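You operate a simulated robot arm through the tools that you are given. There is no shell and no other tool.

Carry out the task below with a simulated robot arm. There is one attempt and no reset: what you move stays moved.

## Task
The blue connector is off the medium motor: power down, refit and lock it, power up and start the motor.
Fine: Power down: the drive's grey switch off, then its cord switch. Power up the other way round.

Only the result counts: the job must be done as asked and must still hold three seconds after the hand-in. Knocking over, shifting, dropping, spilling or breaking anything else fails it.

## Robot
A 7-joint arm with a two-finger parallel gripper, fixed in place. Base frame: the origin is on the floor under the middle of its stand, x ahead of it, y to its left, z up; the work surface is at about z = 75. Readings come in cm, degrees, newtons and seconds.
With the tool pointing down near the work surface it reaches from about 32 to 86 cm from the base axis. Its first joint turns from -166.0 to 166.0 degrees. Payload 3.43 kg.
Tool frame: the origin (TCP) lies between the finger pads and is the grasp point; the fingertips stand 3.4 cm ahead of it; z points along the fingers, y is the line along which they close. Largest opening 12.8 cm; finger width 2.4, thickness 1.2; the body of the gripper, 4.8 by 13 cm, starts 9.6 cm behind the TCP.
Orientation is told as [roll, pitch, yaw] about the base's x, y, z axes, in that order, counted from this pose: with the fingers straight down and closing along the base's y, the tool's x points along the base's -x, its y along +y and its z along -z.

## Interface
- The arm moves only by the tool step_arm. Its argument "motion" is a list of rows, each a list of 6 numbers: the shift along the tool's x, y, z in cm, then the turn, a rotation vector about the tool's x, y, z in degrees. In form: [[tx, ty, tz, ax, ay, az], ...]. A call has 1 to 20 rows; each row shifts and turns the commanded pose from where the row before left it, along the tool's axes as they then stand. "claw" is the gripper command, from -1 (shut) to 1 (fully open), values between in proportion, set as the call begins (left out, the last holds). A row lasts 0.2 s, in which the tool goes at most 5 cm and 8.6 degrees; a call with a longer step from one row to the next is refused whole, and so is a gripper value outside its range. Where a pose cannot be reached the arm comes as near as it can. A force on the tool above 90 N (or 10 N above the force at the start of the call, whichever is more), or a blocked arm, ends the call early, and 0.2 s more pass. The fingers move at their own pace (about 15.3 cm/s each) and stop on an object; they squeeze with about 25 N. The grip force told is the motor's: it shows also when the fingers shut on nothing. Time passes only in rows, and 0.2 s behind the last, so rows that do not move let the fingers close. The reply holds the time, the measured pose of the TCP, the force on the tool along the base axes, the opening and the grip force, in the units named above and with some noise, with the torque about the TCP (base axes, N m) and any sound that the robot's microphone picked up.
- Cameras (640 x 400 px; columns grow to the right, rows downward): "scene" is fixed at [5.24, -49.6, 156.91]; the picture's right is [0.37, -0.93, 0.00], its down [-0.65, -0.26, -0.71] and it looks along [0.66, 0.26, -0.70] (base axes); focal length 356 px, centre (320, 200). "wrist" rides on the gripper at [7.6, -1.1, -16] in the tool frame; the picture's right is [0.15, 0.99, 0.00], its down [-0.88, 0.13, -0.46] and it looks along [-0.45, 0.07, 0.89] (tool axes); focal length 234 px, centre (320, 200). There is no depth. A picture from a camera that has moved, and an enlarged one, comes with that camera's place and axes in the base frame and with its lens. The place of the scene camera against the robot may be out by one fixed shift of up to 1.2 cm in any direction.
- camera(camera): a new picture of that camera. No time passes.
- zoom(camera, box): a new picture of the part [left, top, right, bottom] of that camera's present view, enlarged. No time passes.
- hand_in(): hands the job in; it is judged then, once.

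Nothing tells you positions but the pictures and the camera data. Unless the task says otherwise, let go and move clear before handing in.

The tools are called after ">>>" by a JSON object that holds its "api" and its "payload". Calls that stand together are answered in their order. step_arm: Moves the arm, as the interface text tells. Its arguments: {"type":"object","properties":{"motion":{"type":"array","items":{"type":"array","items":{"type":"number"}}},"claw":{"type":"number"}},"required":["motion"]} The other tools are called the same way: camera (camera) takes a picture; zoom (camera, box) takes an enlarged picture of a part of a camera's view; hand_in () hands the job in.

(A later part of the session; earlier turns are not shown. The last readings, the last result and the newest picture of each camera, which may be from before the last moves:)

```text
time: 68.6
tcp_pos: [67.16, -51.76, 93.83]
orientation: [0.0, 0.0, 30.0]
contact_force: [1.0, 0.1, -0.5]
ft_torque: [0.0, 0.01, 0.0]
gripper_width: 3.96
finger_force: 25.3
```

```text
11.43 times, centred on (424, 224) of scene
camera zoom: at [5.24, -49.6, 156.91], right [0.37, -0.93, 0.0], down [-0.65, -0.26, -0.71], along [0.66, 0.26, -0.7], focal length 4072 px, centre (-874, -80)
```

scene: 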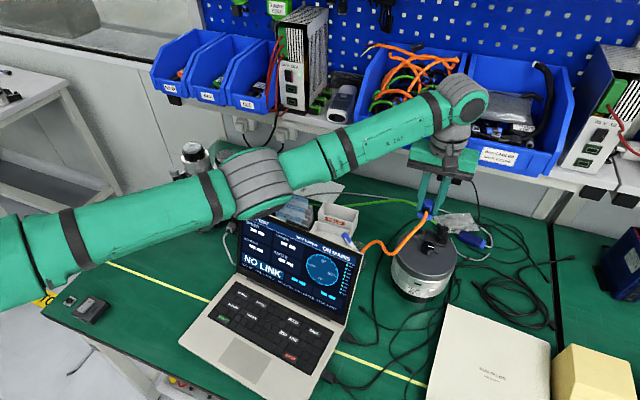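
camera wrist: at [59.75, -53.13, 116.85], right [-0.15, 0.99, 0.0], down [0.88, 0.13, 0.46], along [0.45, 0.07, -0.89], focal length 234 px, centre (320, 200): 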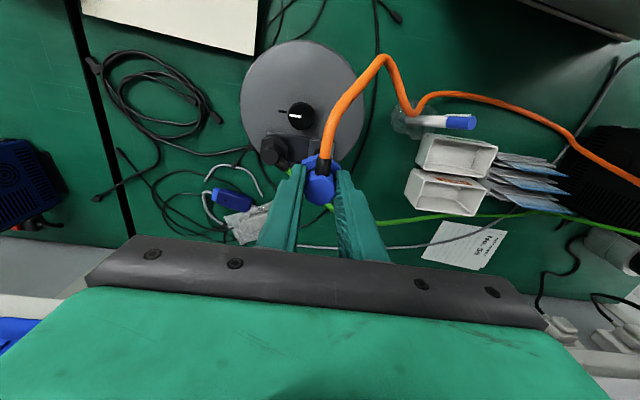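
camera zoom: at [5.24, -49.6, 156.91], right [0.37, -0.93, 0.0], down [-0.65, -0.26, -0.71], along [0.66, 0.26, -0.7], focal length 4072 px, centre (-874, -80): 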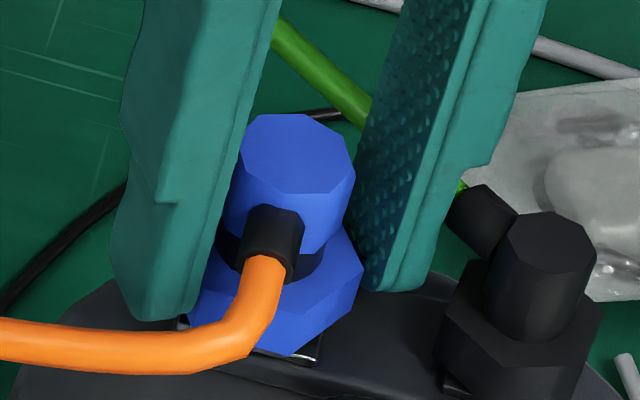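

I have the nut gripped at 3.96 cm, but the connector seems to have lifted a couple of millimetres. I'll push it back down to seat before twisting.

>>> {"api": "step_arm", "payload": {"motion": [[0, 0, 0.1, 0, 0, 0], [0, 0, 0.1, 0, 0, 0]]}}

>>> {"api": "step_arm", "payload": {"motion": [[0, 0, 0.1, 0, 0, 0], [0, 0, 0, 0, 0, 0]]}}

```text
time: 69.2
tcp_pos: [67.08, -51.86, 93.55]
orientation: [0.0, 0.0, 29.9]
contact_force: [0.9, 0.2, -0.6]
ft_torque: [0.05, 0.01, 0.01]
gripper_width: 3.95
finger_force: 25.2
```

```text
time: 69.8
tcp_pos: [67.12, -51.81, 93.47]
orientation: [0.1, 0.0, 30.0]
contact_force: [0.4, -1.1, -0.7]
ft_torque: [0.04, 0.01, 0.0]
gripper_width: 3.96
finger_force: 25.2
```

>>> {"api": "step_arm", "payload": {"motion": [[0, 0, 0.1, 0, 0, 0], [0, 0, 0, 0, 0, 0]]}}

>>> {"api": "step_arm", "payload": {"motion": [[0, 0, 0.1, 0, 0, 0], [0, 0, 0, 0, 0, 0]]}}

>>> {"api": "zoom", "payload": {"camera": "scene", "box": [407, 207, 442, 242]}}

```text
time: 70.4
tcp_pos: [67.14, -51.91, 93.44]
orientation: [-0.1, -0.1, 30.0]
contact_force: [0.8, 0.8, 4.9]
ft_torque: [0.07, 0.01, -0.03]
gripper_width: 3.97
finger_force: 25.2
```

```text
time: 71.0
tcp_pos: [67.25, -51.88, 93.53]
orientation: [-0.1, -0.1, 30.1]
contact_force: [-2.8, 4.7, 17.7]
ft_torque: [0.27, 0.17, 0.0]
gripper_width: 3.97
finger_force: 24.6
```

```text
11.43 times, centred on (424, 224) of scene
camera zoom: at [5.24, -49.6, 156.91], right [0.37, -0.93, 0.0], down [-0.65, -0.26, -0.71], along [0.66, 0.26, -0.7], focal length 4072 px, centre (-874, -80)
```

zoom: 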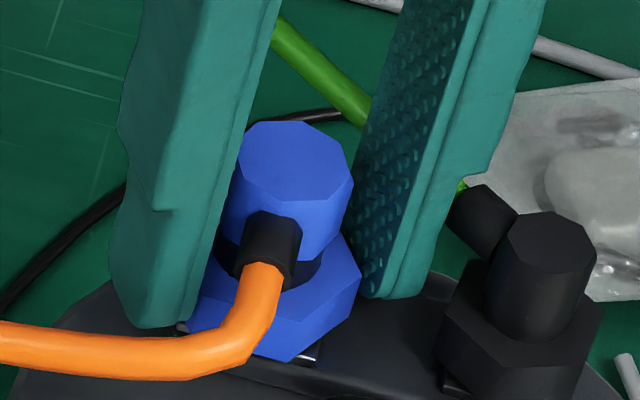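

Seated again with about 18 N. Now twist the nut clockwise in steps.

>>> {"api": "step_arm", "payload": {"motion": [[0, 0, 0, 0, 0, 5], [0, 0, 0, 0, 0, 5]]}}

>>> {"api": "step_arm", "payload": {"motion": [[0, 0, 0, 0, 0, 5], [0, 0, 0, 0, 0, 5]]}}

>>> {"api": "step_arm", "payload": {"motion": [[0, 0, 0, 0, 0, 5], [0, 0, 0, 0, 0, 5]]}}

>>> {"api": "zoom", "payload": {"camera": "wrist", "box": [270, 130, 370, 230]}}

>>> {"api": "zoom", "payload": {"camera": "scene", "box": [407, 207, 442, 242]}}

```text
time: 71.6
tcp_pos: [67.14, -51.81, 93.3]
orientation: [-0.1, 0.1, 19.8]
contact_force: [-3.3, -0.1, 16.3]
ft_torque: [0.03, 0.08, 0.0]
gripper_width: 3.95
finger_force: 24.9
```

```text
time: 72.2
tcp_pos: [67.19, -51.9, 93.32]
orientation: [-0.1, 0.0, 10.0]
contact_force: [0.4, -2.9, 15.5]
ft_torque: [-0.08, -0.08, -0.04]
gripper_width: 3.95
finger_force: 24.8
```

```text
time: 72.8
tcp_pos: [67.08, -51.68, 93.24]
orientation: [0.0, 0.0, -0.1]
contact_force: [-2.0, 0.0, 16.8]
ft_torque: [-0.07, 0.03, 0.06]
gripper_width: 3.95
finger_force: 25.2
```

```text
4.00 times, centred on (320, 180) of wrist
camera zoom: at [59.62, -52.86, 109.19], right [-0.15, 0.99, 0.0], down [0.88, 0.13, 0.46], along [0.45, 0.07, -0.89], focal length 937 px, centre (320, 280)
```

zoom: 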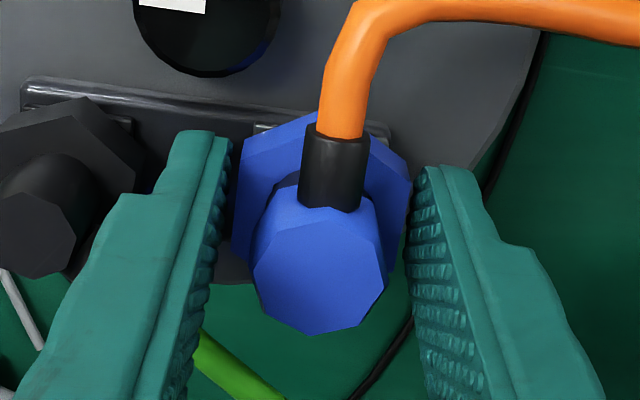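

```text
11.43 times, centred on (424, 224) of scene
camera zoom: at [5.24, -49.6, 156.91], right [0.37, -0.93, 0.0], down [-0.65, -0.26, -0.71], along [0.66, 0.26, -0.7], focal length 4072 px, centre (-874, -80)
```

zoom: 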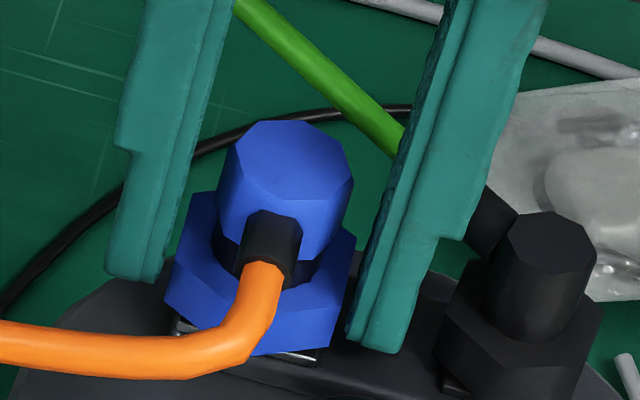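

The nut turns with the fingers while the body stays put. I'll continue clockwise.

>>> {"api": "step_arm", "payload": {"motion": [[0, 0, 0, 0, 0, 5], [0, 0, 0, 0, 0, 5]]}}

>>> {"api": "step_arm", "payload": {"motion": [[0, 0, 0, 0, 0, 5], [0, 0, 0, 0, 0, 5]]}}

>>> {"api": "step_arm", "payload": {"motion": [[0, 0, 0, 0, 0, 5], [0, 0, 0, 0, 0, 4]]}}

>>> {"api": "zoom", "payload": {"camera": "wrist", "box": [270, 130, 370, 230]}}

>>> {"api": "zoom", "payload": {"camera": "scene", "box": [407, 207, 442, 242]}}

```text
time: 73.4
tcp_pos: [67.18, -51.82, 93.26]
orientation: [0.0, 0.0, -10.0]
contact_force: [0.7, 0.5, 14.6]
ft_torque: [0.04, -0.05, 0.04]
gripper_width: 3.96
finger_force: 25.2
```

```text
time: 74.0
tcp_pos: [67.11, -51.83, 93.26]
orientation: [0.0, -0.1, -20.2]
contact_force: [0.2, 0.3, 11.4]
ft_torque: [0.04, -0.03, 0.02]
gripper_width: 3.95
finger_force: 24.9
```

```text
time: 74.6
tcp_pos: [67.38, -51.97, 93.27]
orientation: [-0.1, -0.2, -29.0]
contact_force: [15.8, -14.3, 10.0]
ft_torque: [-0.6, -0.48, 0.66]
gripper_width: 3.95
finger_force: 25.2
```

```text
4.00 times, centred on (320, 180) of wrist
camera zoom: at [60.16, -49.16, 109.18], right [0.35, 0.94, 0.0], down [0.83, -0.31, 0.46], along [0.43, -0.16, -0.89], focal length 937 px, centre (320, 280)
```

zoom: 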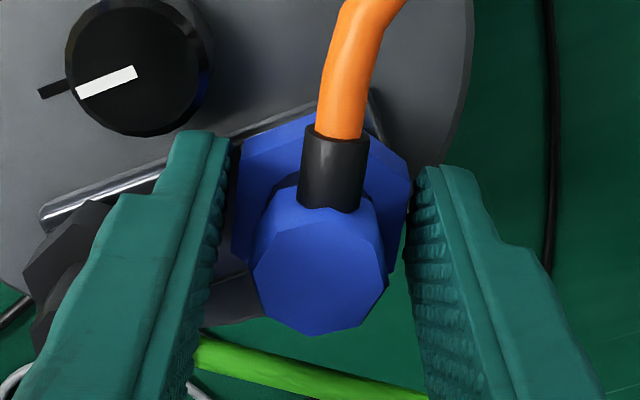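

```text
11.43 times, centred on (424, 224) of scene
camera zoom: at [5.24, -49.6, 156.91], right [0.37, -0.93, 0.0], down [-0.65, -0.26, -0.71], along [0.66, 0.26, -0.7], focal length 4072 px, centre (-874, -80)
```

zoom: 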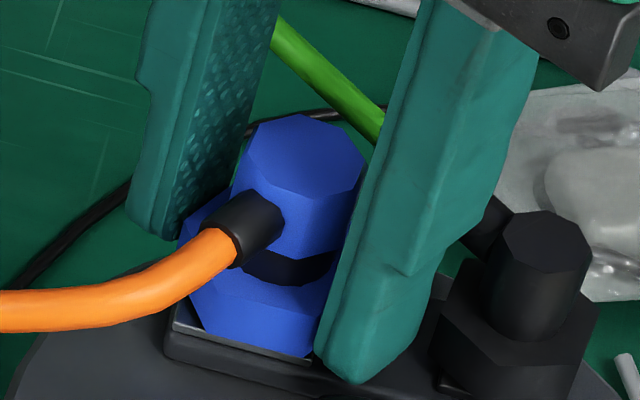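

The last step showed a side load and resistance, and the body turned along with the nut, so the nut reached its stop relative to the body. Before going on I'll check the motor has not moved.

>>> {"api": "zoom", "payload": {"camera": "scene", "box": [380, 215, 470, 305]}}

>>> {"api": "zoom", "payload": {"camera": "scene", "box": [400, 215, 455, 255]}}

```text
4.44 times, centred on (425, 260) of scene
camera zoom: at [5.24, -49.6, 156.91], right [0.37, -0.93, 0.0], down [-0.65, -0.26, -0.71], along [0.66, 0.26, -0.7], focal length 1584 px, centre (-147, -67)
```

zoom: 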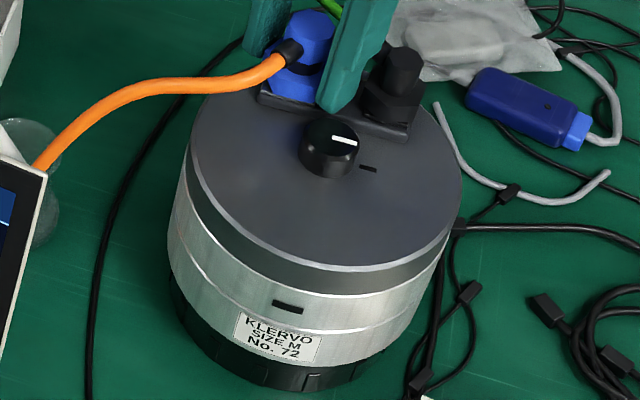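

```text
10.00 times, centred on (428, 235) of scene
camera zoom: at [5.24, -49.6, 156.91], right [0.37, -0.93, 0.0], down [-0.65, -0.26, -0.71], along [0.66, 0.26, -0.7], focal length 3563 px, centre (-755, -150)
```

zoom: 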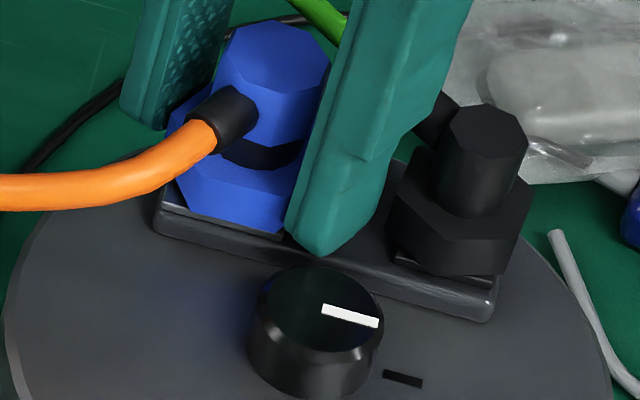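

The motor hasn't moved, but the connector drifted about 0.3 cm with the gripper, so it isn't held by the socket right now. I'll turn back counter-clockwise to relieve the load and see how nut and body behave.

>>> {"api": "step_arm", "payload": {"motion": [[0, 0, 0, 0, 0, -5], [0, 0, 0, 0, 0, -4], [0, 0, 0, 0, 0, 0]]}}

>>> {"api": "zoom", "payload": {"camera": "scene", "box": [407, 207, 442, 242]}}

>>> {"api": "zoom", "payload": {"camera": "wrist", "box": [270, 130, 370, 230]}}

```text
time: 75.4
tcp_pos: [67.12, -51.91, 93.17]
orientation: [0.1, 0.1, -20.1]
contact_force: [-0.9, 5.6, 16.3]
ft_torque: [0.14, -0.02, 0.06]
gripper_width: 3.96
finger_force: 25.1
```

```text
11.43 times, centred on (424, 224) of scene
camera zoom: at [5.24, -49.6, 156.91], right [0.37, -0.93, 0.0], down [-0.65, -0.26, -0.71], along [0.66, 0.26, -0.7], focal length 4072 px, centre (-874, -80)
```

zoom: 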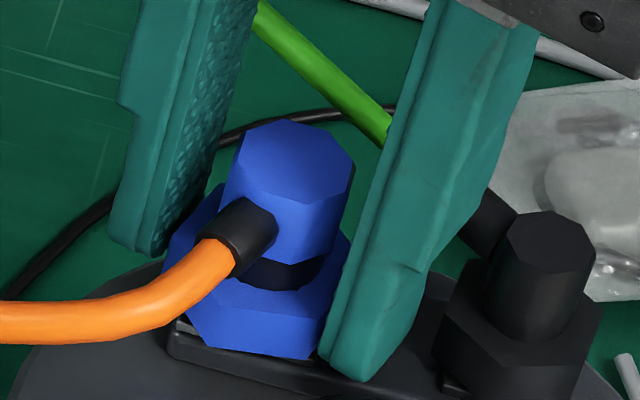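

```text
4.00 times, centred on (320, 180) of wrist
camera zoom: at [59.7, -50.22, 109.14], right [0.2, 0.98, 0.0], down [0.87, -0.18, 0.45], along [0.45, -0.09, -0.89], focal length 937 px, centre (320, 280)
```

zoom: 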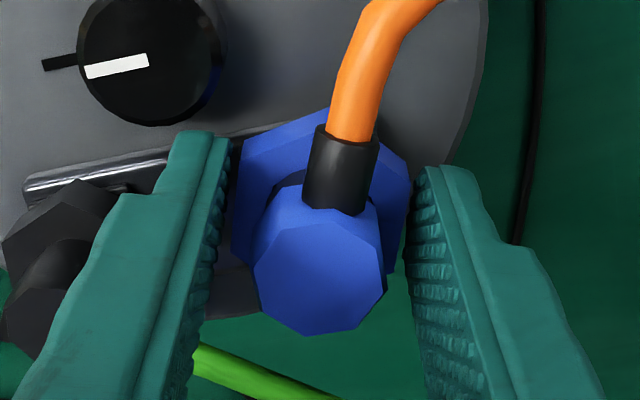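

The nut likely has a 60° lock range and is now at its end. A gentle upward pull will tell whether it is actually locked to the motor.

>>> {"api": "step_arm", "payload": {"motion": [[0, 0, -0.15, 0, 0, 0], [0, 0, -0.15, 0, 0, 0]]}}

>>> {"api": "step_arm", "payload": {"motion": [[0, 0, -0.15, 0, 0, 0], [0, 0, -0.1, 0, 0, 0]]}}

>>> {"api": "zoom", "payload": {"camera": "scene", "box": [407, 207, 442, 242]}}

```text
time: 76.0
tcp_pos: [67.16, -51.89, 93.31]
orientation: [0.0, 0.1, -20.0]
contact_force: [0.2, -1.0, 0.2]
ft_torque: [0.0, -0.01, 0.0]
gripper_width: 3.93
finger_force: 24.8
```

```text
time: 76.6
tcp_pos: [66.99, -51.89, 93.91]
orientation: [0.0, 0.1, -19.9]
contact_force: [-0.4, 0.5, -0.8]
ft_torque: [0.02, 0.0, 0.04]
gripper_width: 3.95
finger_force: 24.8
```

```text
11.43 times, centred on (424, 224) of scene
camera zoom: at [5.24, -49.6, 156.91], right [0.37, -0.93, 0.0], down [-0.65, -0.26, -0.71], along [0.66, 0.26, -0.7], focal length 4072 px, centre (-874, -80)
```

zoom: 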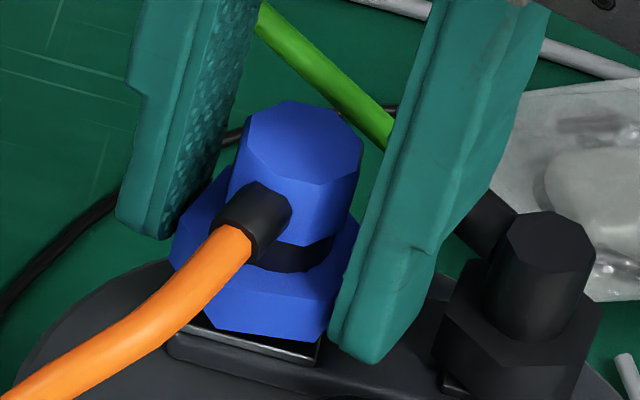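

It lifted freely, so it isn't seated now; the nut is turned already and probably must be open to seat. I'll set it back on the plate, release, and rise to inspect the nut/body relation.

>>> {"api": "step_arm", "payload": {"motion": [[0, 0, 0.2, 0, 0, 0], [0, 0, 0.2, 0, 0, 0], [0, 0, 0.05, 0, 0, 0]]}}

>>> {"api": "step_arm", "payload": {"claw": -0.32, "motion": [[0, 0, 0, 0, 0, 0], [0, 0, 0, 0, 0, 0]]}}

>>> {"api": "step_arm", "payload": {"motion": [[0, 0, -0.5, 0, 0, 0], [0, 0, -1.0, 0, 0, 0], [0, 0, -2.0, 0, 0, 0], [0, 0, -2.0, 0, 0, 0], [0, 0, -2.0, 0, 0, 0]]}}

>>> {"api": "zoom", "payload": {"camera": "scene", "box": [400, 207, 442, 247]}}

>>> {"api": "zoom", "payload": {"camera": "wrist", "box": [270, 110, 370, 210]}}

```text
time: 77.4
tcp_pos: [67.21, -51.83, 93.24]
orientation: [0.0, 0.0, -19.9]
contact_force: [0.2, 0.3, -1.0]
ft_torque: [0.01, 0.0, 0.01]
gripper_width: 3.94
finger_force: 24.6
```

```text
time: 78.0
tcp_pos: [67.18, -51.86, 93.3]
orientation: [-0.1, 0.0, -20.1]
contact_force: [0.3, 0.4, 0.8]
ft_torque: [0.03, 0.01, -0.02]
gripper_width: 4.35
finger_force: 0.1
```

```text
time: 79.2
tcp_pos: [67.37, -51.76, 100.97]
orientation: [0.0, 0.0, -20.0]
contact_force: [0.3, 0.3, -0.5]
ft_torque: [-0.02, 0.01, -0.02]
gripper_width: 4.31
finger_force: 0.0
```

```text
10.00 times, centred on (421, 227) of scene
camera zoom: at [5.24, -49.6, 156.91], right [0.37, -0.93, 0.0], down [-0.65, -0.26, -0.71], along [0.66, 0.26, -0.7], focal length 3563 px, centre (-690, -70)
```

zoom: 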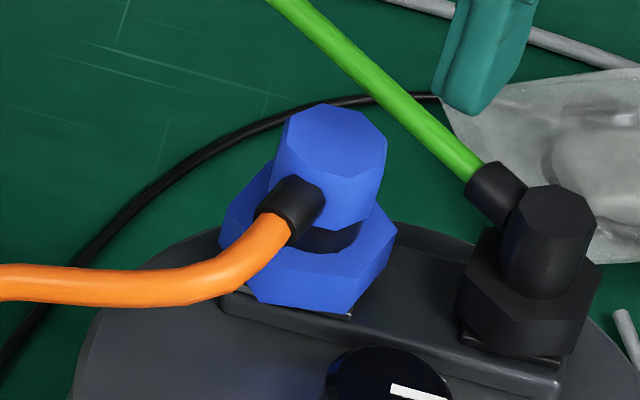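

```text
4.00 times, centred on (320, 160) of wrist
camera zoom: at [59.86, -50.15, 116.9], right [0.2, 0.98, 0.0], down [0.87, -0.18, 0.46], along [0.45, -0.09, -0.89], focal length 937 px, centre (320, 360)
```

zoom: 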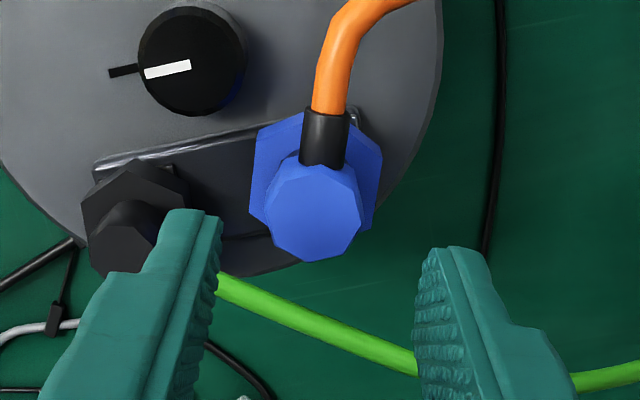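

The connector stands freely on the plate with the nut's vertex aligned with the cable, i.e. turned a full 60°. I'll grip the body flats, then turn the body clockwise against the plate to reopen the nut.

>>> {"api": "step_arm", "payload": {"motion": [[0.09, -0.155, 0, 0, 0, -7.5], [0, 0, 0, 0, 0, -7.5], [0, 0, 0, 0, 0, -7.5], [0, 0, 2, 0, 0, 0], [0, 0, 2, 0, 0, 0], [0, 0, 1.5, 0, 0, 0], [0, 0, 0.5, 0, 0, 0]]}}

>>> {"api": "zoom", "payload": {"camera": "wrist", "box": [270, 130, 370, 230]}}

>>> {"api": "zoom", "payload": {"camera": "scene", "box": [400, 207, 442, 247]}}

```text
time: 80.8
tcp_pos: [67.15, -52.05, 94.94]
orientation: [-0.1, -0.1, 2.5]
contact_force: [-0.1, 0.9, -0.6]
ft_torque: [0.0, -0.01, -0.03]
gripper_width: 4.33
finger_force: 0.0
```

```text
4.00 times, centred on (320, 180) of wrist
camera zoom: at [59.66, -53.39, 110.8], right [-0.19, 0.98, 0.0], down [0.87, 0.17, 0.46], along [0.45, 0.09, -0.89], focal length 937 px, centre (320, 280)
```

zoom: 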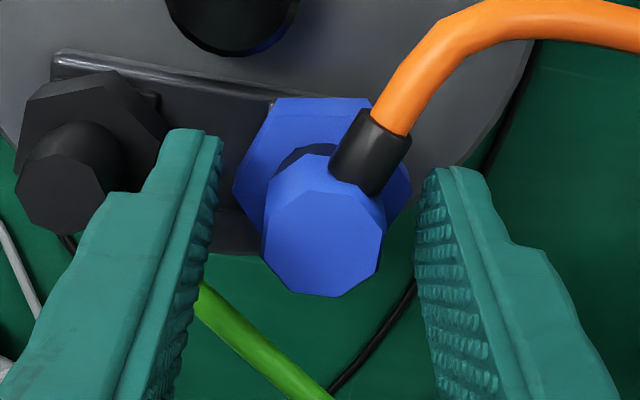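

```text
10.00 times, centred on (421, 227) of scene
camera zoom: at [5.24, -49.6, 156.91], right [0.37, -0.93, 0.0], down [-0.65, -0.26, -0.71], along [0.66, 0.26, -0.7], focal length 3563 px, centre (-690, -70)
```

zoom: 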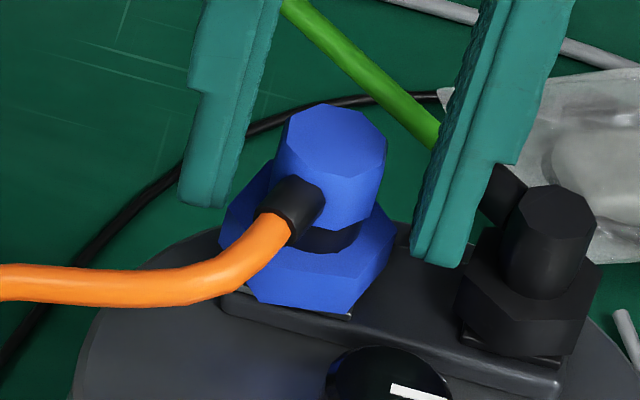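

>>> {"api": "step_arm", "payload": {"claw": -1, "motion": [[0, 0, 0, 0, 0, 0], [0, 0, 0, 0, 0, 0], [0, 0, 0, 0, 0, 0]]}}

>>> {"api": "zoom", "payload": {"camera": "wrist", "box": [270, 130, 370, 230]}}

```text
time: 81.6
tcp_pos: [67.09, -52.04, 94.89]
orientation: [0.1, 0.0, 2.5]
contact_force: [0.6, -0.5, 0.5]
ft_torque: [0.01, 0.01, 0.04]
gripper_width: 2.26
finger_force: 25.5
```

```text
4.00 times, centred on (320, 180) of wrist
camera zoom: at [59.66, -53.39, 110.82], right [-0.19, 0.98, 0.0], down [0.87, 0.17, 0.46], along [0.45, 0.09, -0.89], focal length 937 px, centre (320, 280)
```

zoom: 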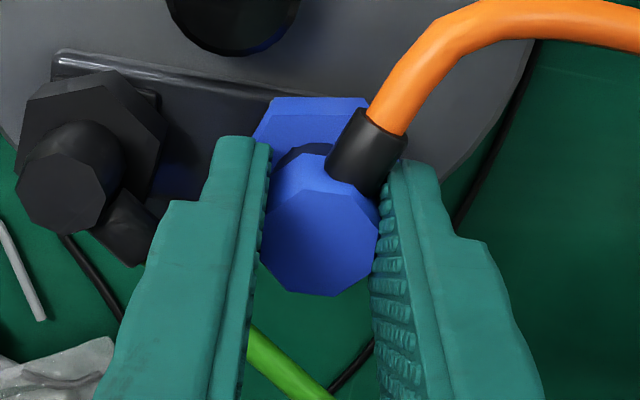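

Gripped on the flats (2.26 cm). I'll centre it over the socket, press lightly and turn the body clockwise, with the nut held by plate friction.

>>> {"api": "step_arm", "payload": {"motion": [[0, 0, -0.2, 0, 0, 0], [-0.176, 0.142, 0, 0, 0, 0], [0, 0, 0.2, 0, 0, 0], [0, 0, 0.08, 0, 0, 0]]}}

>>> {"api": "step_arm", "payload": {"motion": [[0, 0, 0.06, 0, 0, 5], [0, 0, 0, 0, 0, 5]]}}

>>> {"api": "step_arm", "payload": {"motion": [[0, 0, 0, 0, 0, 5], [0, 0, 0, 0, 0, 5]]}}

>>> {"api": "zoom", "payload": {"camera": "scene", "box": [400, 207, 442, 247]}}

>>> {"api": "zoom", "payload": {"camera": "wrist", "box": [270, 130, 370, 230]}}

```text
time: 82.6
tcp_pos: [67.08, -51.95, 94.9]
orientation: [0.0, -0.1, 2.6]
contact_force: [-1.8, 0.4, 4.9]
ft_torque: [0.02, 0.11, -0.03]
gripper_width: 2.27
finger_force: 25.1
```

```text
time: 83.2
tcp_pos: [67.16, -51.86, 94.88]
orientation: [-0.1, 0.0, -7.5]
contact_force: [1.1, -2.3, 13.9]
ft_torque: [-0.06, -0.04, 0.06]
gripper_width: 2.26
finger_force: 25.3
```

```text
time: 83.8
tcp_pos: [67.24, -51.72, 94.94]
orientation: [0.0, -0.1, -17.6]
contact_force: [-0.4, -0.8, 20.1]
ft_torque: [-0.02, -0.04, 0.03]
gripper_width: 2.25
finger_force: 25.2
```

```text
10.00 times, centred on (421, 227) of scene
camera zoom: at [5.24, -49.6, 156.91], right [0.37, -0.93, 0.0], down [-0.65, -0.26, -0.71], along [0.66, 0.26, -0.7], focal length 3563 px, centre (-690, -70)
```

zoom: 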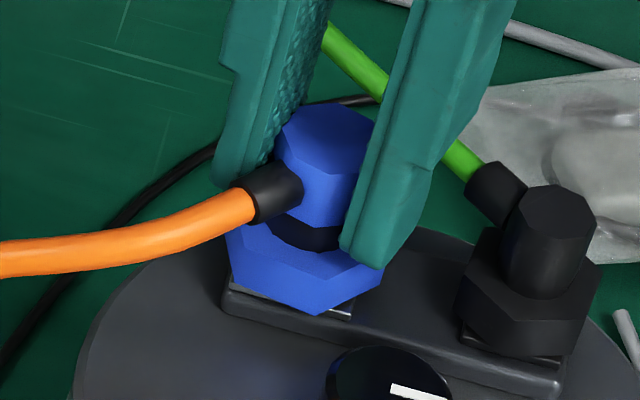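

```text
4.00 times, centred on (320, 180) of wrist
camera zoom: at [59.65, -50.48, 110.76], right [0.16, 0.99, 0.0], down [0.88, -0.14, 0.46], along [0.45, -0.07, -0.89], focal length 937 px, centre (320, 280)
```

zoom: 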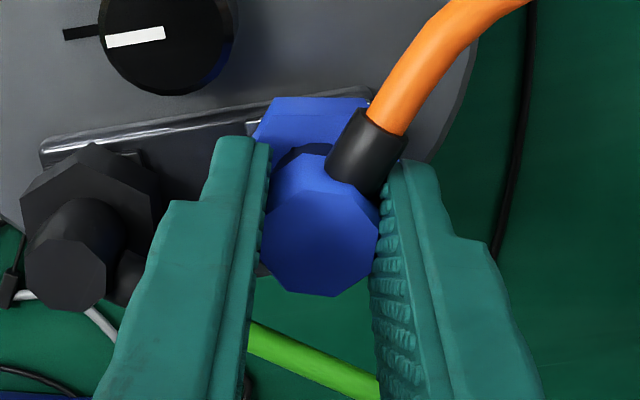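

Body and nut turned together here, since plate friction is low. I'll press harder and try again to make the nut stay while the body turns.

>>> {"api": "step_arm", "payload": {"motion": [[0, 0, 0.1, 0, 0, 0], [0, 0, 0.1, 0, 0, 0]]}}

>>> {"api": "step_arm", "payload": {"motion": [[0, 0, 0, 0, 0, 5], [0, 0, 0, 0, 0, 5]]}}

>>> {"api": "step_arm", "payload": {"motion": [[0, 0, 0, 0, 0, 5], [0, 0, 0, 0, 0, 5]]}}

>>> {"api": "zoom", "payload": {"camera": "scene", "box": [400, 207, 442, 247]}}

>>> {"api": "zoom", "payload": {"camera": "wrist", "box": [270, 130, 370, 230]}}

```text
time: 84.4
tcp_pos: [67.09, -51.76, 94.76]
orientation: [0.0, -0.1, -17.5]
contact_force: [2.8, -0.4, 23.0]
ft_torque: [-0.08, -0.16, 0.0]
gripper_width: 2.26
finger_force: 24.9
```

```text
time: 85.0
tcp_pos: [67.16, -51.82, 94.57]
orientation: [0.0, 0.0, -27.7]
contact_force: [-1.6, 2.0, 21.5]
ft_torque: [0.06, 0.04, 0.01]
gripper_width: 2.25
finger_force: 25.2
```

```text
time: 85.6
tcp_pos: [67.18, -51.72, 94.71]
orientation: [0.1, -0.1, -37.6]
contact_force: [2.6, -0.6, 19.7]
ft_torque: [-0.03, -0.07, 0.04]
gripper_width: 2.27
finger_force: 25.1
```

```text
10.00 times, centred on (421, 227) of scene
camera zoom: at [5.24, -49.6, 156.91], right [0.37, -0.93, 0.0], down [-0.65, -0.26, -0.71], along [0.66, 0.26, -0.7], focal length 3563 px, centre (-690, -70)
```

zoom: 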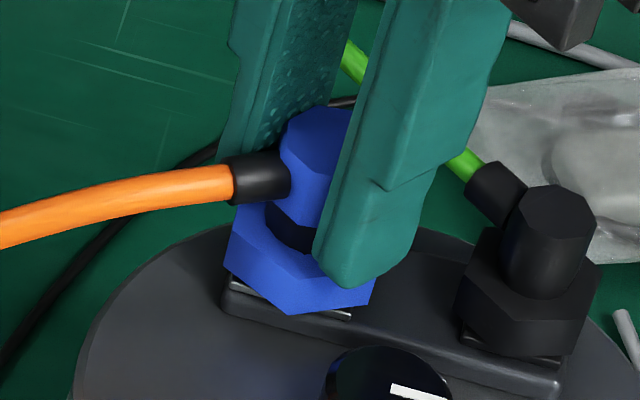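

```text
4.00 times, centred on (320, 180) of wrist
camera zoom: at [60.45, -47.98, 110.49], right [0.49, 0.87, 0.0], down [0.78, -0.43, 0.46], along [0.4, -0.22, -0.89], focal length 937 px, centre (320, 280)
```

zoom: 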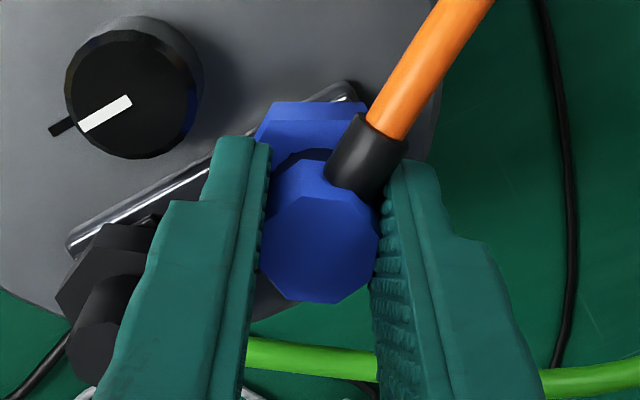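

The nut follows the body here because the metal plate is too slippery. I'll take the connector to the rubber mat, where friction is higher, to turn the nut back open; first lift clear and rotate.

>>> {"api": "step_arm", "payload": {"motion": [[0, 0, -1.5, 0, 0, 0], [0, 0, -2.5, 0, 0, 0], [0, 0, -2.5, 0, 0, 0], [0, 0, 0, 0, 0, -8], [0, 0, 0, 0, 0, -8], [0, 0, 0, 0, 0, -8], [0, 0, 0, 0, 0, -8], [0, 0, 0, 0, 0, -8], [0, 0, 0, 0, 0, -8], [0, 0, 0, 0, 0, -8], [0, 0, 0, 0, 0, -8], [0, 0, 0, 0, 0, -8], [0, 0, 0, 0, 0, -8], [0, 0, 0, 0, 0, 0]]}}

>>> {"api": "camera", "payload": {"camera": "wrist"}}

>>> {"api": "zoom", "payload": {"camera": "scene", "box": [380, 180, 470, 260]}}

```text
time: 88.6
tcp_pos: [67.22, -51.77, 101.0]
orientation: [0.0, 0.0, 42.6]
contact_force: [-0.6, 0.4, -0.2]
ft_torque: [0.02, -0.01, -0.01]
gripper_width: 2.26
finger_force: 25.3
```

```text
taken
camera wrist: at [62.43, -57.68, 116.93], right [-0.78, 0.63, 0.0], down [0.56, 0.69, 0.46], along [0.29, 0.35, -0.89], focal length 234 px, centre (320, 200)
```

wrist: 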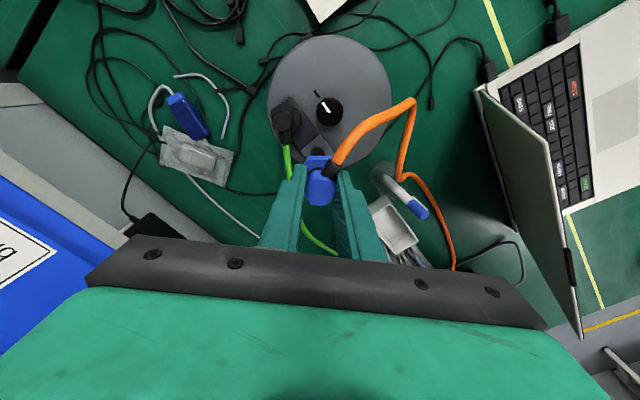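

```text
5.00 times, centred on (425, 220) of scene
camera zoom: at [5.24, -49.6, 156.91], right [0.37, -0.93, 0.0], down [-0.65, -0.26, -0.71], along [0.66, 0.26, -0.7], focal length 1781 px, centre (-205, 100)
```

zoom: 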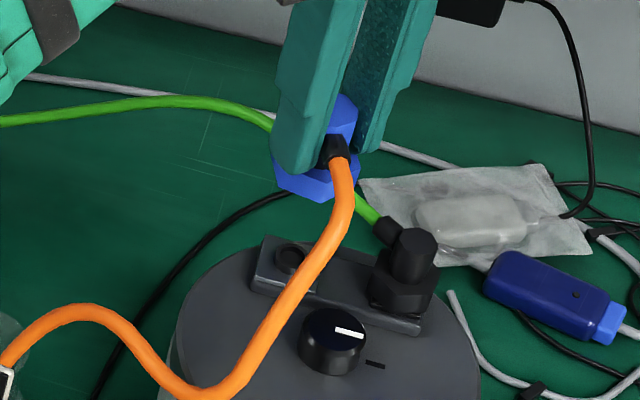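

>>> {"api": "zoom", "payload": {"camera": "wrist", "box": [280, 130, 360, 210]}}

>>> {"api": "zoom", "payload": {"camera": "scene", "box": [405, 195, 440, 225]}}

>>> {"api": "zoom", "payload": {"camera": "scene", "box": [408, 222, 438, 247]}}

```text
5.00 times, centred on (320, 170) of wrist
camera zoom: at [62.43, -57.68, 116.93], right [-0.78, 0.63, 0.0], down [0.56, 0.69, 0.46], along [0.29, 0.35, -0.89], focal length 1171 px, centre (320, 350)
```

zoom: 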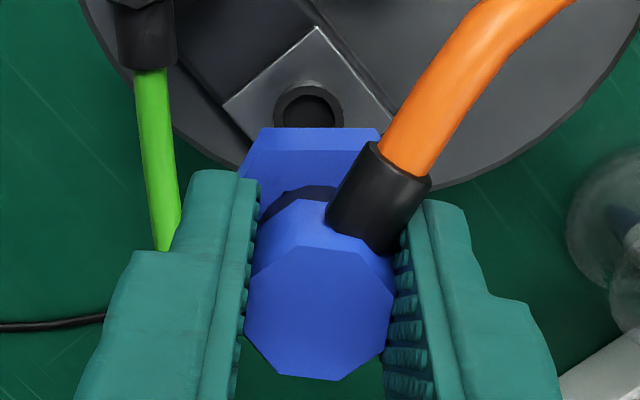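

```text
13.33 times, centred on (422, 210) of scene
camera zoom: at [5.24, -49.6, 156.91], right [0.37, -0.93, 0.0], down [-0.65, -0.26, -0.71], along [0.66, 0.26, -0.7], focal length 4750 px, centre (-1047, 67)
```

zoom: 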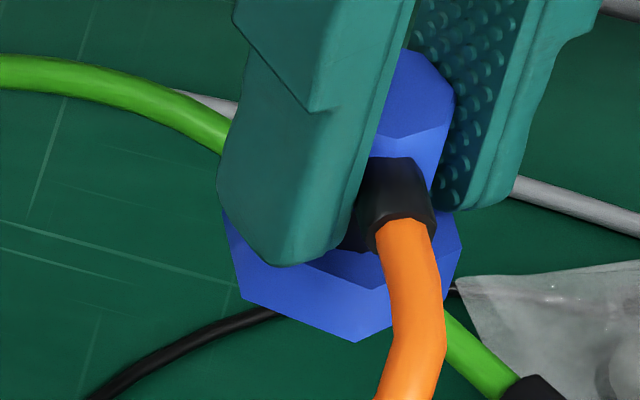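

```text
16.00 times, centred on (423, 234) of scene
camera zoom: at [5.24, -49.6, 156.91], right [0.37, -0.93, 0.0], down [-0.65, -0.26, -0.71], along [0.66, 0.26, -0.7], focal length 5700 px, centre (-1328, -352)
```

zoom: 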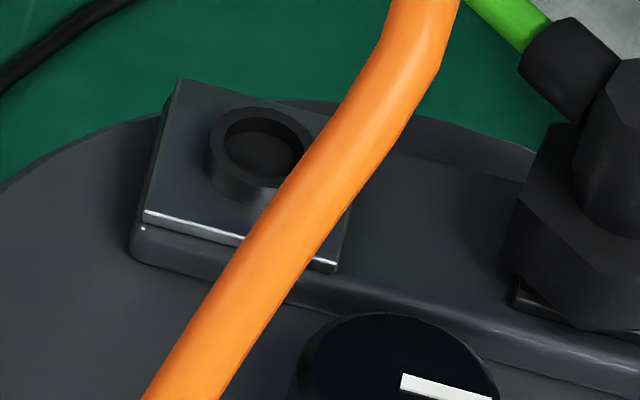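

The ring, plate and nut are visible; nut friction seems tiny, so I can turn the nut with fingertip friction as happened first. I'll rotate so the cable points to -x again, return over the socket centre and lower.

>>> {"api": "step_arm", "payload": {"motion": [[0, 0, 0, 0, 0, 7], [0, 0, 0, 0, 0, 7], [0, 0, 0, 0, 0, 6], [0, 0, 2, 0, 0, 0], [0, 0, 2, 0, 0, 0], [0, 0, 1.6, 0, 0, 0], [0, 0, 0, 0, 0, 0]]}}

>>> {"api": "zoom", "payload": {"camera": "scene", "box": [407, 207, 442, 242]}}

>>> {"api": "zoom", "payload": {"camera": "wrist", "box": [270, 110, 370, 210]}}

```text
time: 90.2
tcp_pos: [67.34, -51.98, 95.51]
orientation: [0.0, 0.0, 22.5]
contact_force: [0.3, -0.2, -0.9]
ft_torque: [0.03, -0.01, 0.0]
gripper_width: 2.3
finger_force: 25.0
```

```text
11.43 times, centred on (424, 224) of scene
camera zoom: at [5.24, -49.6, 156.91], right [0.37, -0.93, 0.0], down [-0.65, -0.26, -0.71], along [0.66, 0.26, -0.7], focal length 4072 px, centre (-874, -80)
```

zoom: 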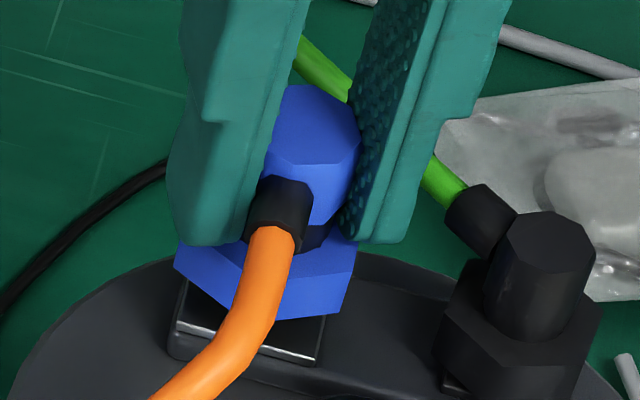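

```text
4.00 times, centred on (320, 160) of wrist
camera zoom: at [60.79, -55.75, 111.38], right [-0.51, 0.86, 0.0], down [0.76, 0.46, 0.46], along [0.39, 0.23, -0.89], focal length 937 px, centre (320, 360)
```

zoom: 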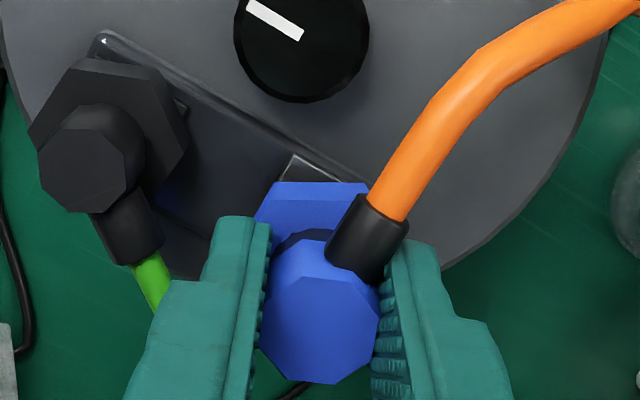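

>>> {"api": "step_arm", "payload": {"motion": [[0.223, -0.016, 0, 0, 0, 0], [0, 0, 0.4, 0, 0, 0], [0, 0, 0.3, 0, 0, 0], [0, 0, 0, 0, 0, 0]]}}

>>> {"api": "step_arm", "payload": {"motion": [[0, 0, 0.1, 0, 0, 0], [0, 0, 0.08, 0, 0, 0]]}}

>>> {"api": "zoom", "payload": {"camera": "scene", "box": [407, 207, 442, 242]}}

```text
time: 91.2
tcp_pos: [66.96, -52.07, 94.77]
orientation: [0.0, 0.0, 22.6]
contact_force: [-0.3, 0.5, 0.9]
ft_torque: [0.0, -0.01, -0.01]
gripper_width: 2.27
finger_force: 24.6
```

```text
time: 91.8
tcp_pos: [67.05, -52.1, 94.6]
orientation: [0.0, -0.1, 22.6]
contact_force: [-1.0, 0.7, 1.3]
ft_torque: [-0.01, 0.02, -0.02]
gripper_width: 2.25
finger_force: 25.1
```

```text
11.43 times, centred on (424, 224) of scene
camera zoom: at [5.24, -49.6, 156.91], right [0.37, -0.93, 0.0], down [-0.65, -0.26, -0.71], along [0.66, 0.26, -0.7], focal length 4072 px, centre (-874, -80)
```

zoom: 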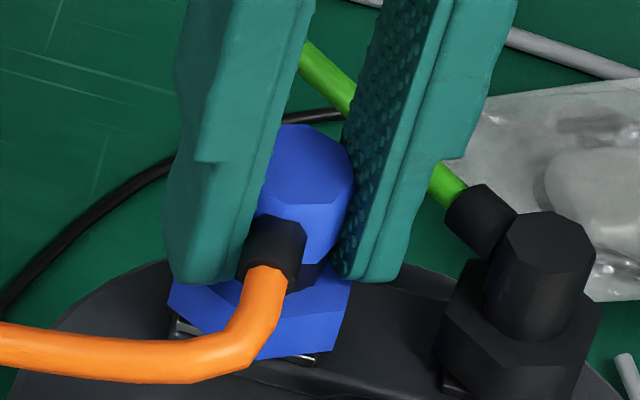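

The connector is back at the same place as when it first held. I'll open slightly, turn the fingers clockwise above the nut, then press on the nut's top and turn it counter-clockwise to open it.

>>> {"api": "step_arm", "payload": {"claw": -0.53, "motion": [[0, 0, 0, 0, 0, 0], [0, 0, 0, 0, 0, 0], [0, 0, -0.35, 0, 0, 0], [0, 0, 0, 0, 0, 7.5], [0, 0, 0, 0, 0, 7.5], [0, 0, 0, 0, 0, 7.5], [0, 0, 0, 0, 0, 7.5], [0, 0, 0, 0, 0, 7.5], [0, 0, 0, 0, 0, 7]]}}

>>> {"api": "zoom", "payload": {"camera": "scene", "box": [407, 207, 442, 242]}}

>>> {"api": "zoom", "payload": {"camera": "wrist", "box": [270, 130, 370, 230]}}

```text
time: 93.8
tcp_pos: [66.97, -51.94, 94.76]
orientation: [-0.1, 0.0, -22.0]
contact_force: [0.2, -0.1, 0.3]
ft_torque: [-0.04, -0.02, -0.03]
gripper_width: 3.0
finger_force: 0.0
```

```text
11.43 times, centred on (424, 224) of scene
camera zoom: at [5.24, -49.6, 156.91], right [0.37, -0.93, 0.0], down [-0.65, -0.26, -0.71], along [0.66, 0.26, -0.7], focal length 4072 px, centre (-874, -80)
```

zoom: 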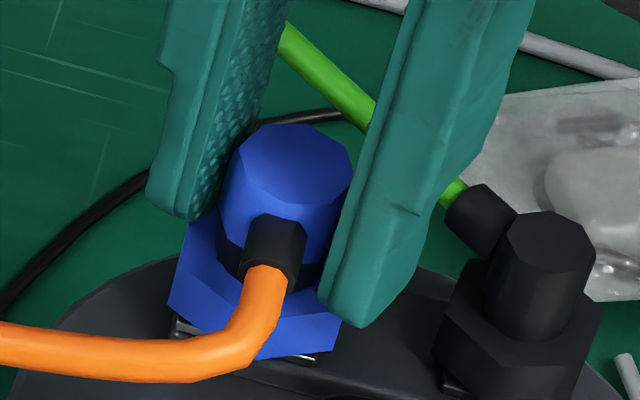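

```text
4.00 times, centred on (320, 180) of wrist
camera zoom: at [59.63, -50.05, 110.8], right [0.24, 0.97, 0.0], down [0.86, -0.21, 0.46], along [0.44, -0.11, -0.89], focal length 937 px, centre (320, 280)
```

zoom: 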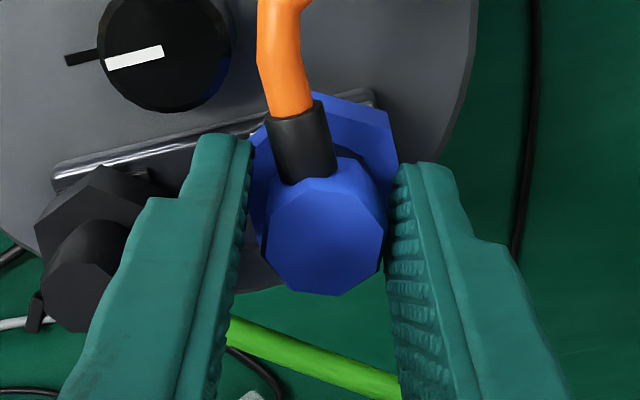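

>>> {"api": "step_arm", "payload": {"motion": [[-0.11, 0.134, 0, 0, 0, 0], [0, 0, 0.3, 0, 0, 0], [0, 0, 0.1, 0, 0, 0]]}}

>>> {"api": "step_arm", "payload": {"motion": [[0, 0, 0.06, 0, 0, 0], [0, 0, 0, 0, 0, 0]]}}

```text
time: 94.6
tcp_pos: [67.22, -51.88, 94.55]
orientation: [0.0, 0.0, -22.0]
contact_force: [-0.9, 1.0, 1.9]
ft_torque: [0.03, 0.03, -0.01]
gripper_width: 3.02
finger_force: 0.1
```

```text
time: 95.2
tcp_pos: [67.17, -51.88, 94.5]
orientation: [0.0, -0.2, -22.0]
contact_force: [-2.2, 1.9, 7.4]
ft_torque: [0.1, 0.02, -0.02]
gripper_width: 3.02
finger_force: 0.0
```

Fingertips press the nut with about 7 N. Now I'll turn counter-clockwise to open the nut.

>>> {"api": "step_arm", "payload": {"motion": [[0, 0, 0, 0, 0, -5], [0, 0, 0, 0, 0, -5], [0, 0, 0, 0, 0, -5]]}}

>>> {"api": "zoom", "payload": {"camera": "scene", "box": [407, 207, 442, 242]}}

>>> {"api": "zoom", "payload": {"camera": "wrist", "box": [270, 130, 370, 230]}}

```text
time: 96.0
tcp_pos: [67.22, -51.89, 94.48]
orientation: [0.0, -0.1, -6.9]
contact_force: [2.1, -3.6, 11.5]
ft_torque: [-0.2, -0.12, -0.01]
gripper_width: 3.02
finger_force: 0.0
```

```text
11.43 times, centred on (424, 224) of scene
camera zoom: at [5.24, -49.6, 156.91], right [0.37, -0.93, 0.0], down [-0.65, -0.26, -0.71], along [0.66, 0.26, -0.7], focal length 4072 px, centre (-874, -80)
```

zoom: 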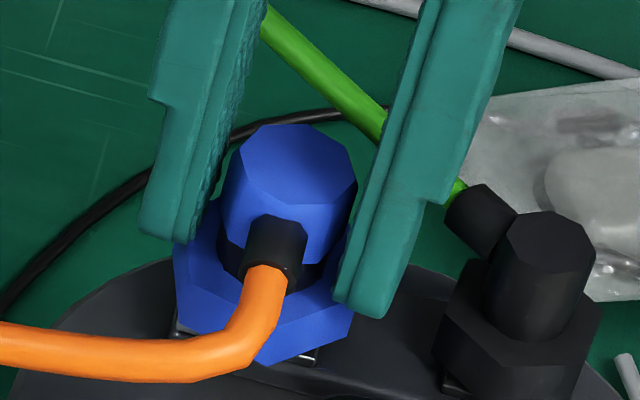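

```text
4.00 times, centred on (320, 180) of wrist
camera zoom: at [59.52, -51.97, 110.42], right [-0.03, 1.0, 0.0], down [0.89, 0.02, 0.46], along [0.46, 0.01, -0.89], focal length 937 px, centre (320, 280)
```

zoom: 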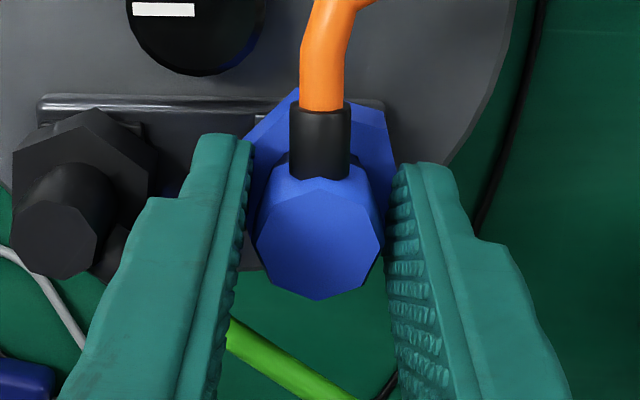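

The nut turned counter-clockwise relative to the body as intended. Continuing.

>>> {"api": "step_arm", "payload": {"motion": [[0, 0, 0, 0, 0, -5], [0, 0, 0, 0, 0, -5], [0, 0, 0, 0, 0, -5], [0, 0, 0, 0, 0, -5]]}}

>>> {"api": "step_arm", "payload": {"motion": [[0, 0, 0, 0, 0, -5], [0, 0, 0, 0, 0, -5], [0, 0, 0, 0, 0, -5], [0, 0, 0, 0, 0, -5]]}}

>>> {"api": "zoom", "payload": {"camera": "scene", "box": [407, 207, 442, 242]}}

>>> {"api": "zoom", "payload": {"camera": "wrist", "box": [270, 130, 370, 230]}}

```text
time: 97.0
tcp_pos: [67.19, -51.97, 94.43]
orientation: [-0.1, 0.0, 13.1]
contact_force: [0.5, -6.3, 19.4]
ft_torque: [-0.24, -0.07, 0.0]
gripper_width: 2.99
finger_force: 0.0
```

```text
time: 98.0
tcp_pos: [67.16, -52.01, 94.55]
orientation: [0.0, 0.0, 33.0]
contact_force: [-1.7, -1.9, 23.7]
ft_torque: [-0.15, -0.02, -0.01]
gripper_width: 3.06
finger_force: 0.2
```

```text
11.43 times, centred on (424, 224) of scene
camera zoom: at [5.24, -49.6, 156.91], right [0.37, -0.93, 0.0], down [-0.65, -0.26, -0.71], along [0.66, 0.26, -0.7], focal length 4072 px, centre (-874, -80)
```

zoom: 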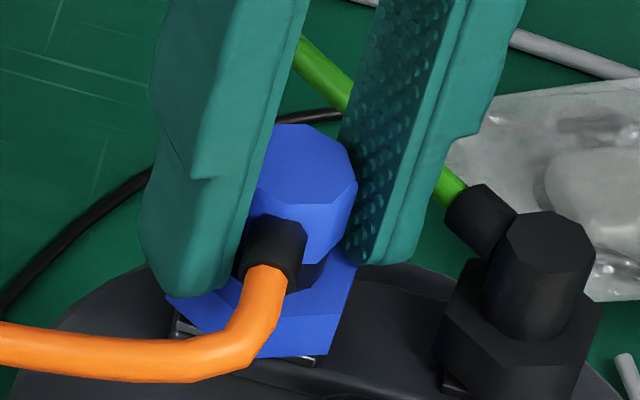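

```text
4.00 times, centred on (320, 180) of wrist
camera zoom: at [61.43, -56.89, 110.42], right [-0.66, 0.75, 0.0], down [0.67, 0.59, 0.46], along [0.34, 0.3, -0.89], focal length 937 px, centre (320, 280)
```

zoom: 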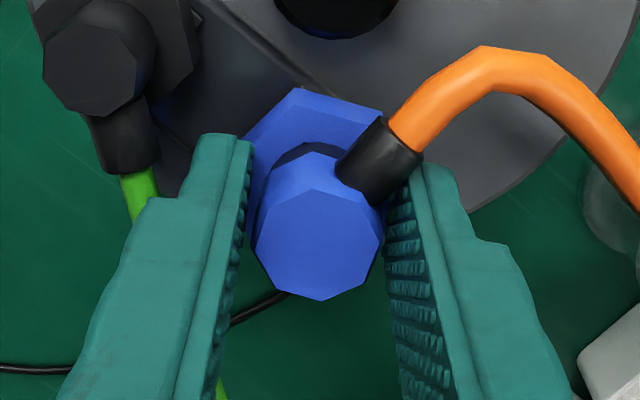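

The nut is back to about its open position with the body unmoved. Now I'll test whether the body is captured by the socket: grip the body flats and nudge gently sideways.

>>> {"api": "step_arm", "payload": {"motion": [[0, 0, -0.35, 0, 0, 0], [0, 0, 0, 0, 0, 5.5], [0, 0, 0, 0, 0, 5]]}}

>>> {"api": "step_arm", "payload": {"claw": -1, "motion": [[0, 0, 0, 0, 0, 0], [0, 0, 0, 0, 0, 0], [0, 0, 0, 0, 0, 0]]}}

>>> {"api": "zoom", "payload": {"camera": "scene", "box": [407, 207, 442, 242]}}

>>> {"api": "step_arm", "payload": {"motion": [[0, 0.1, 0, 0, 0, 0], [0, 0.1, 0, 0, 0, 0]]}}

```text
time: 98.8
tcp_pos: [67.12, -51.86, 94.64]
orientation: [0.1, 0.0, 22.5]
contact_force: [0.4, -0.5, -0.3]
ft_torque: [0.01, -0.03, -0.01]
gripper_width: 3.01
finger_force: 0.0
```

```text
time: 99.6
tcp_pos: [67.24, -51.97, 94.68]
orientation: [-0.1, 0.0, 22.6]
contact_force: [-1.1, -0.6, 0.1]
ft_torque: [-0.04, 0.0, -0.04]
gripper_width: 2.25
finger_force: 24.4
```

```text
11.43 times, centred on (424, 224) of scene
camera zoom: at [5.24, -49.6, 156.91], right [0.37, -0.93, 0.0], down [-0.65, -0.26, -0.71], along [0.66, 0.26, -0.7], focal length 4072 px, centre (-874, -80)
```

zoom: 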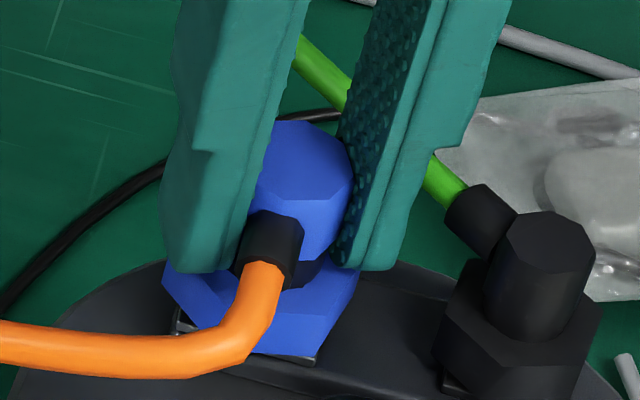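

```text
time: 100.2
tcp_pos: [67.02, -51.78, 94.76]
orientation: [-0.1, 0.1, 22.5]
contact_force: [-0.6, 0.5, 0.4]
ft_torque: [-0.02, 0.05, 0.01]
gripper_width: 2.24
finger_force: 24.8
```

>>> {"api": "zoom", "payload": {"camera": "scene", "box": [407, 212, 437, 242]}}

>>> {"api": "zoom", "payload": {"camera": "wrist", "box": [270, 130, 370, 230]}}

```text
13.33 times, centred on (422, 227) of scene
camera zoom: at [5.24, -49.6, 156.91], right [0.37, -0.93, 0.0], down [-0.65, -0.26, -0.71], along [0.66, 0.26, -0.7], focal length 4750 px, centre (-1040, -160)
```

zoom: 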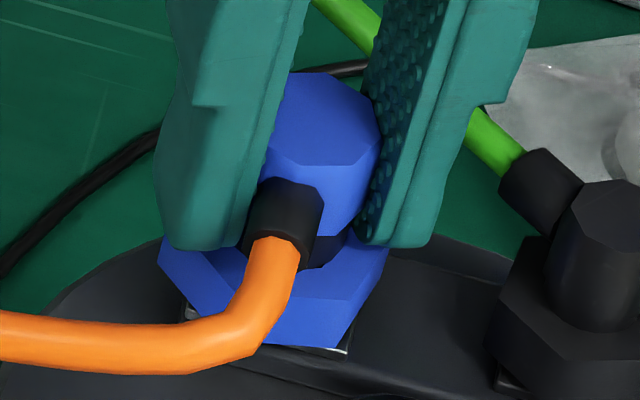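

```text
4.00 times, centred on (320, 180) of wrist
camera zoom: at [60.58, -55.53, 110.68], right [-0.51, 0.86, 0.0], down [0.76, 0.46, 0.46], along [0.39, 0.23, -0.89], focal length 937 px, centre (320, 280)
```

zoom: 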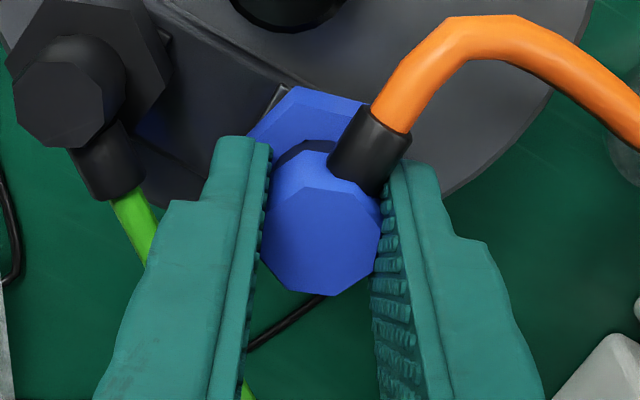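

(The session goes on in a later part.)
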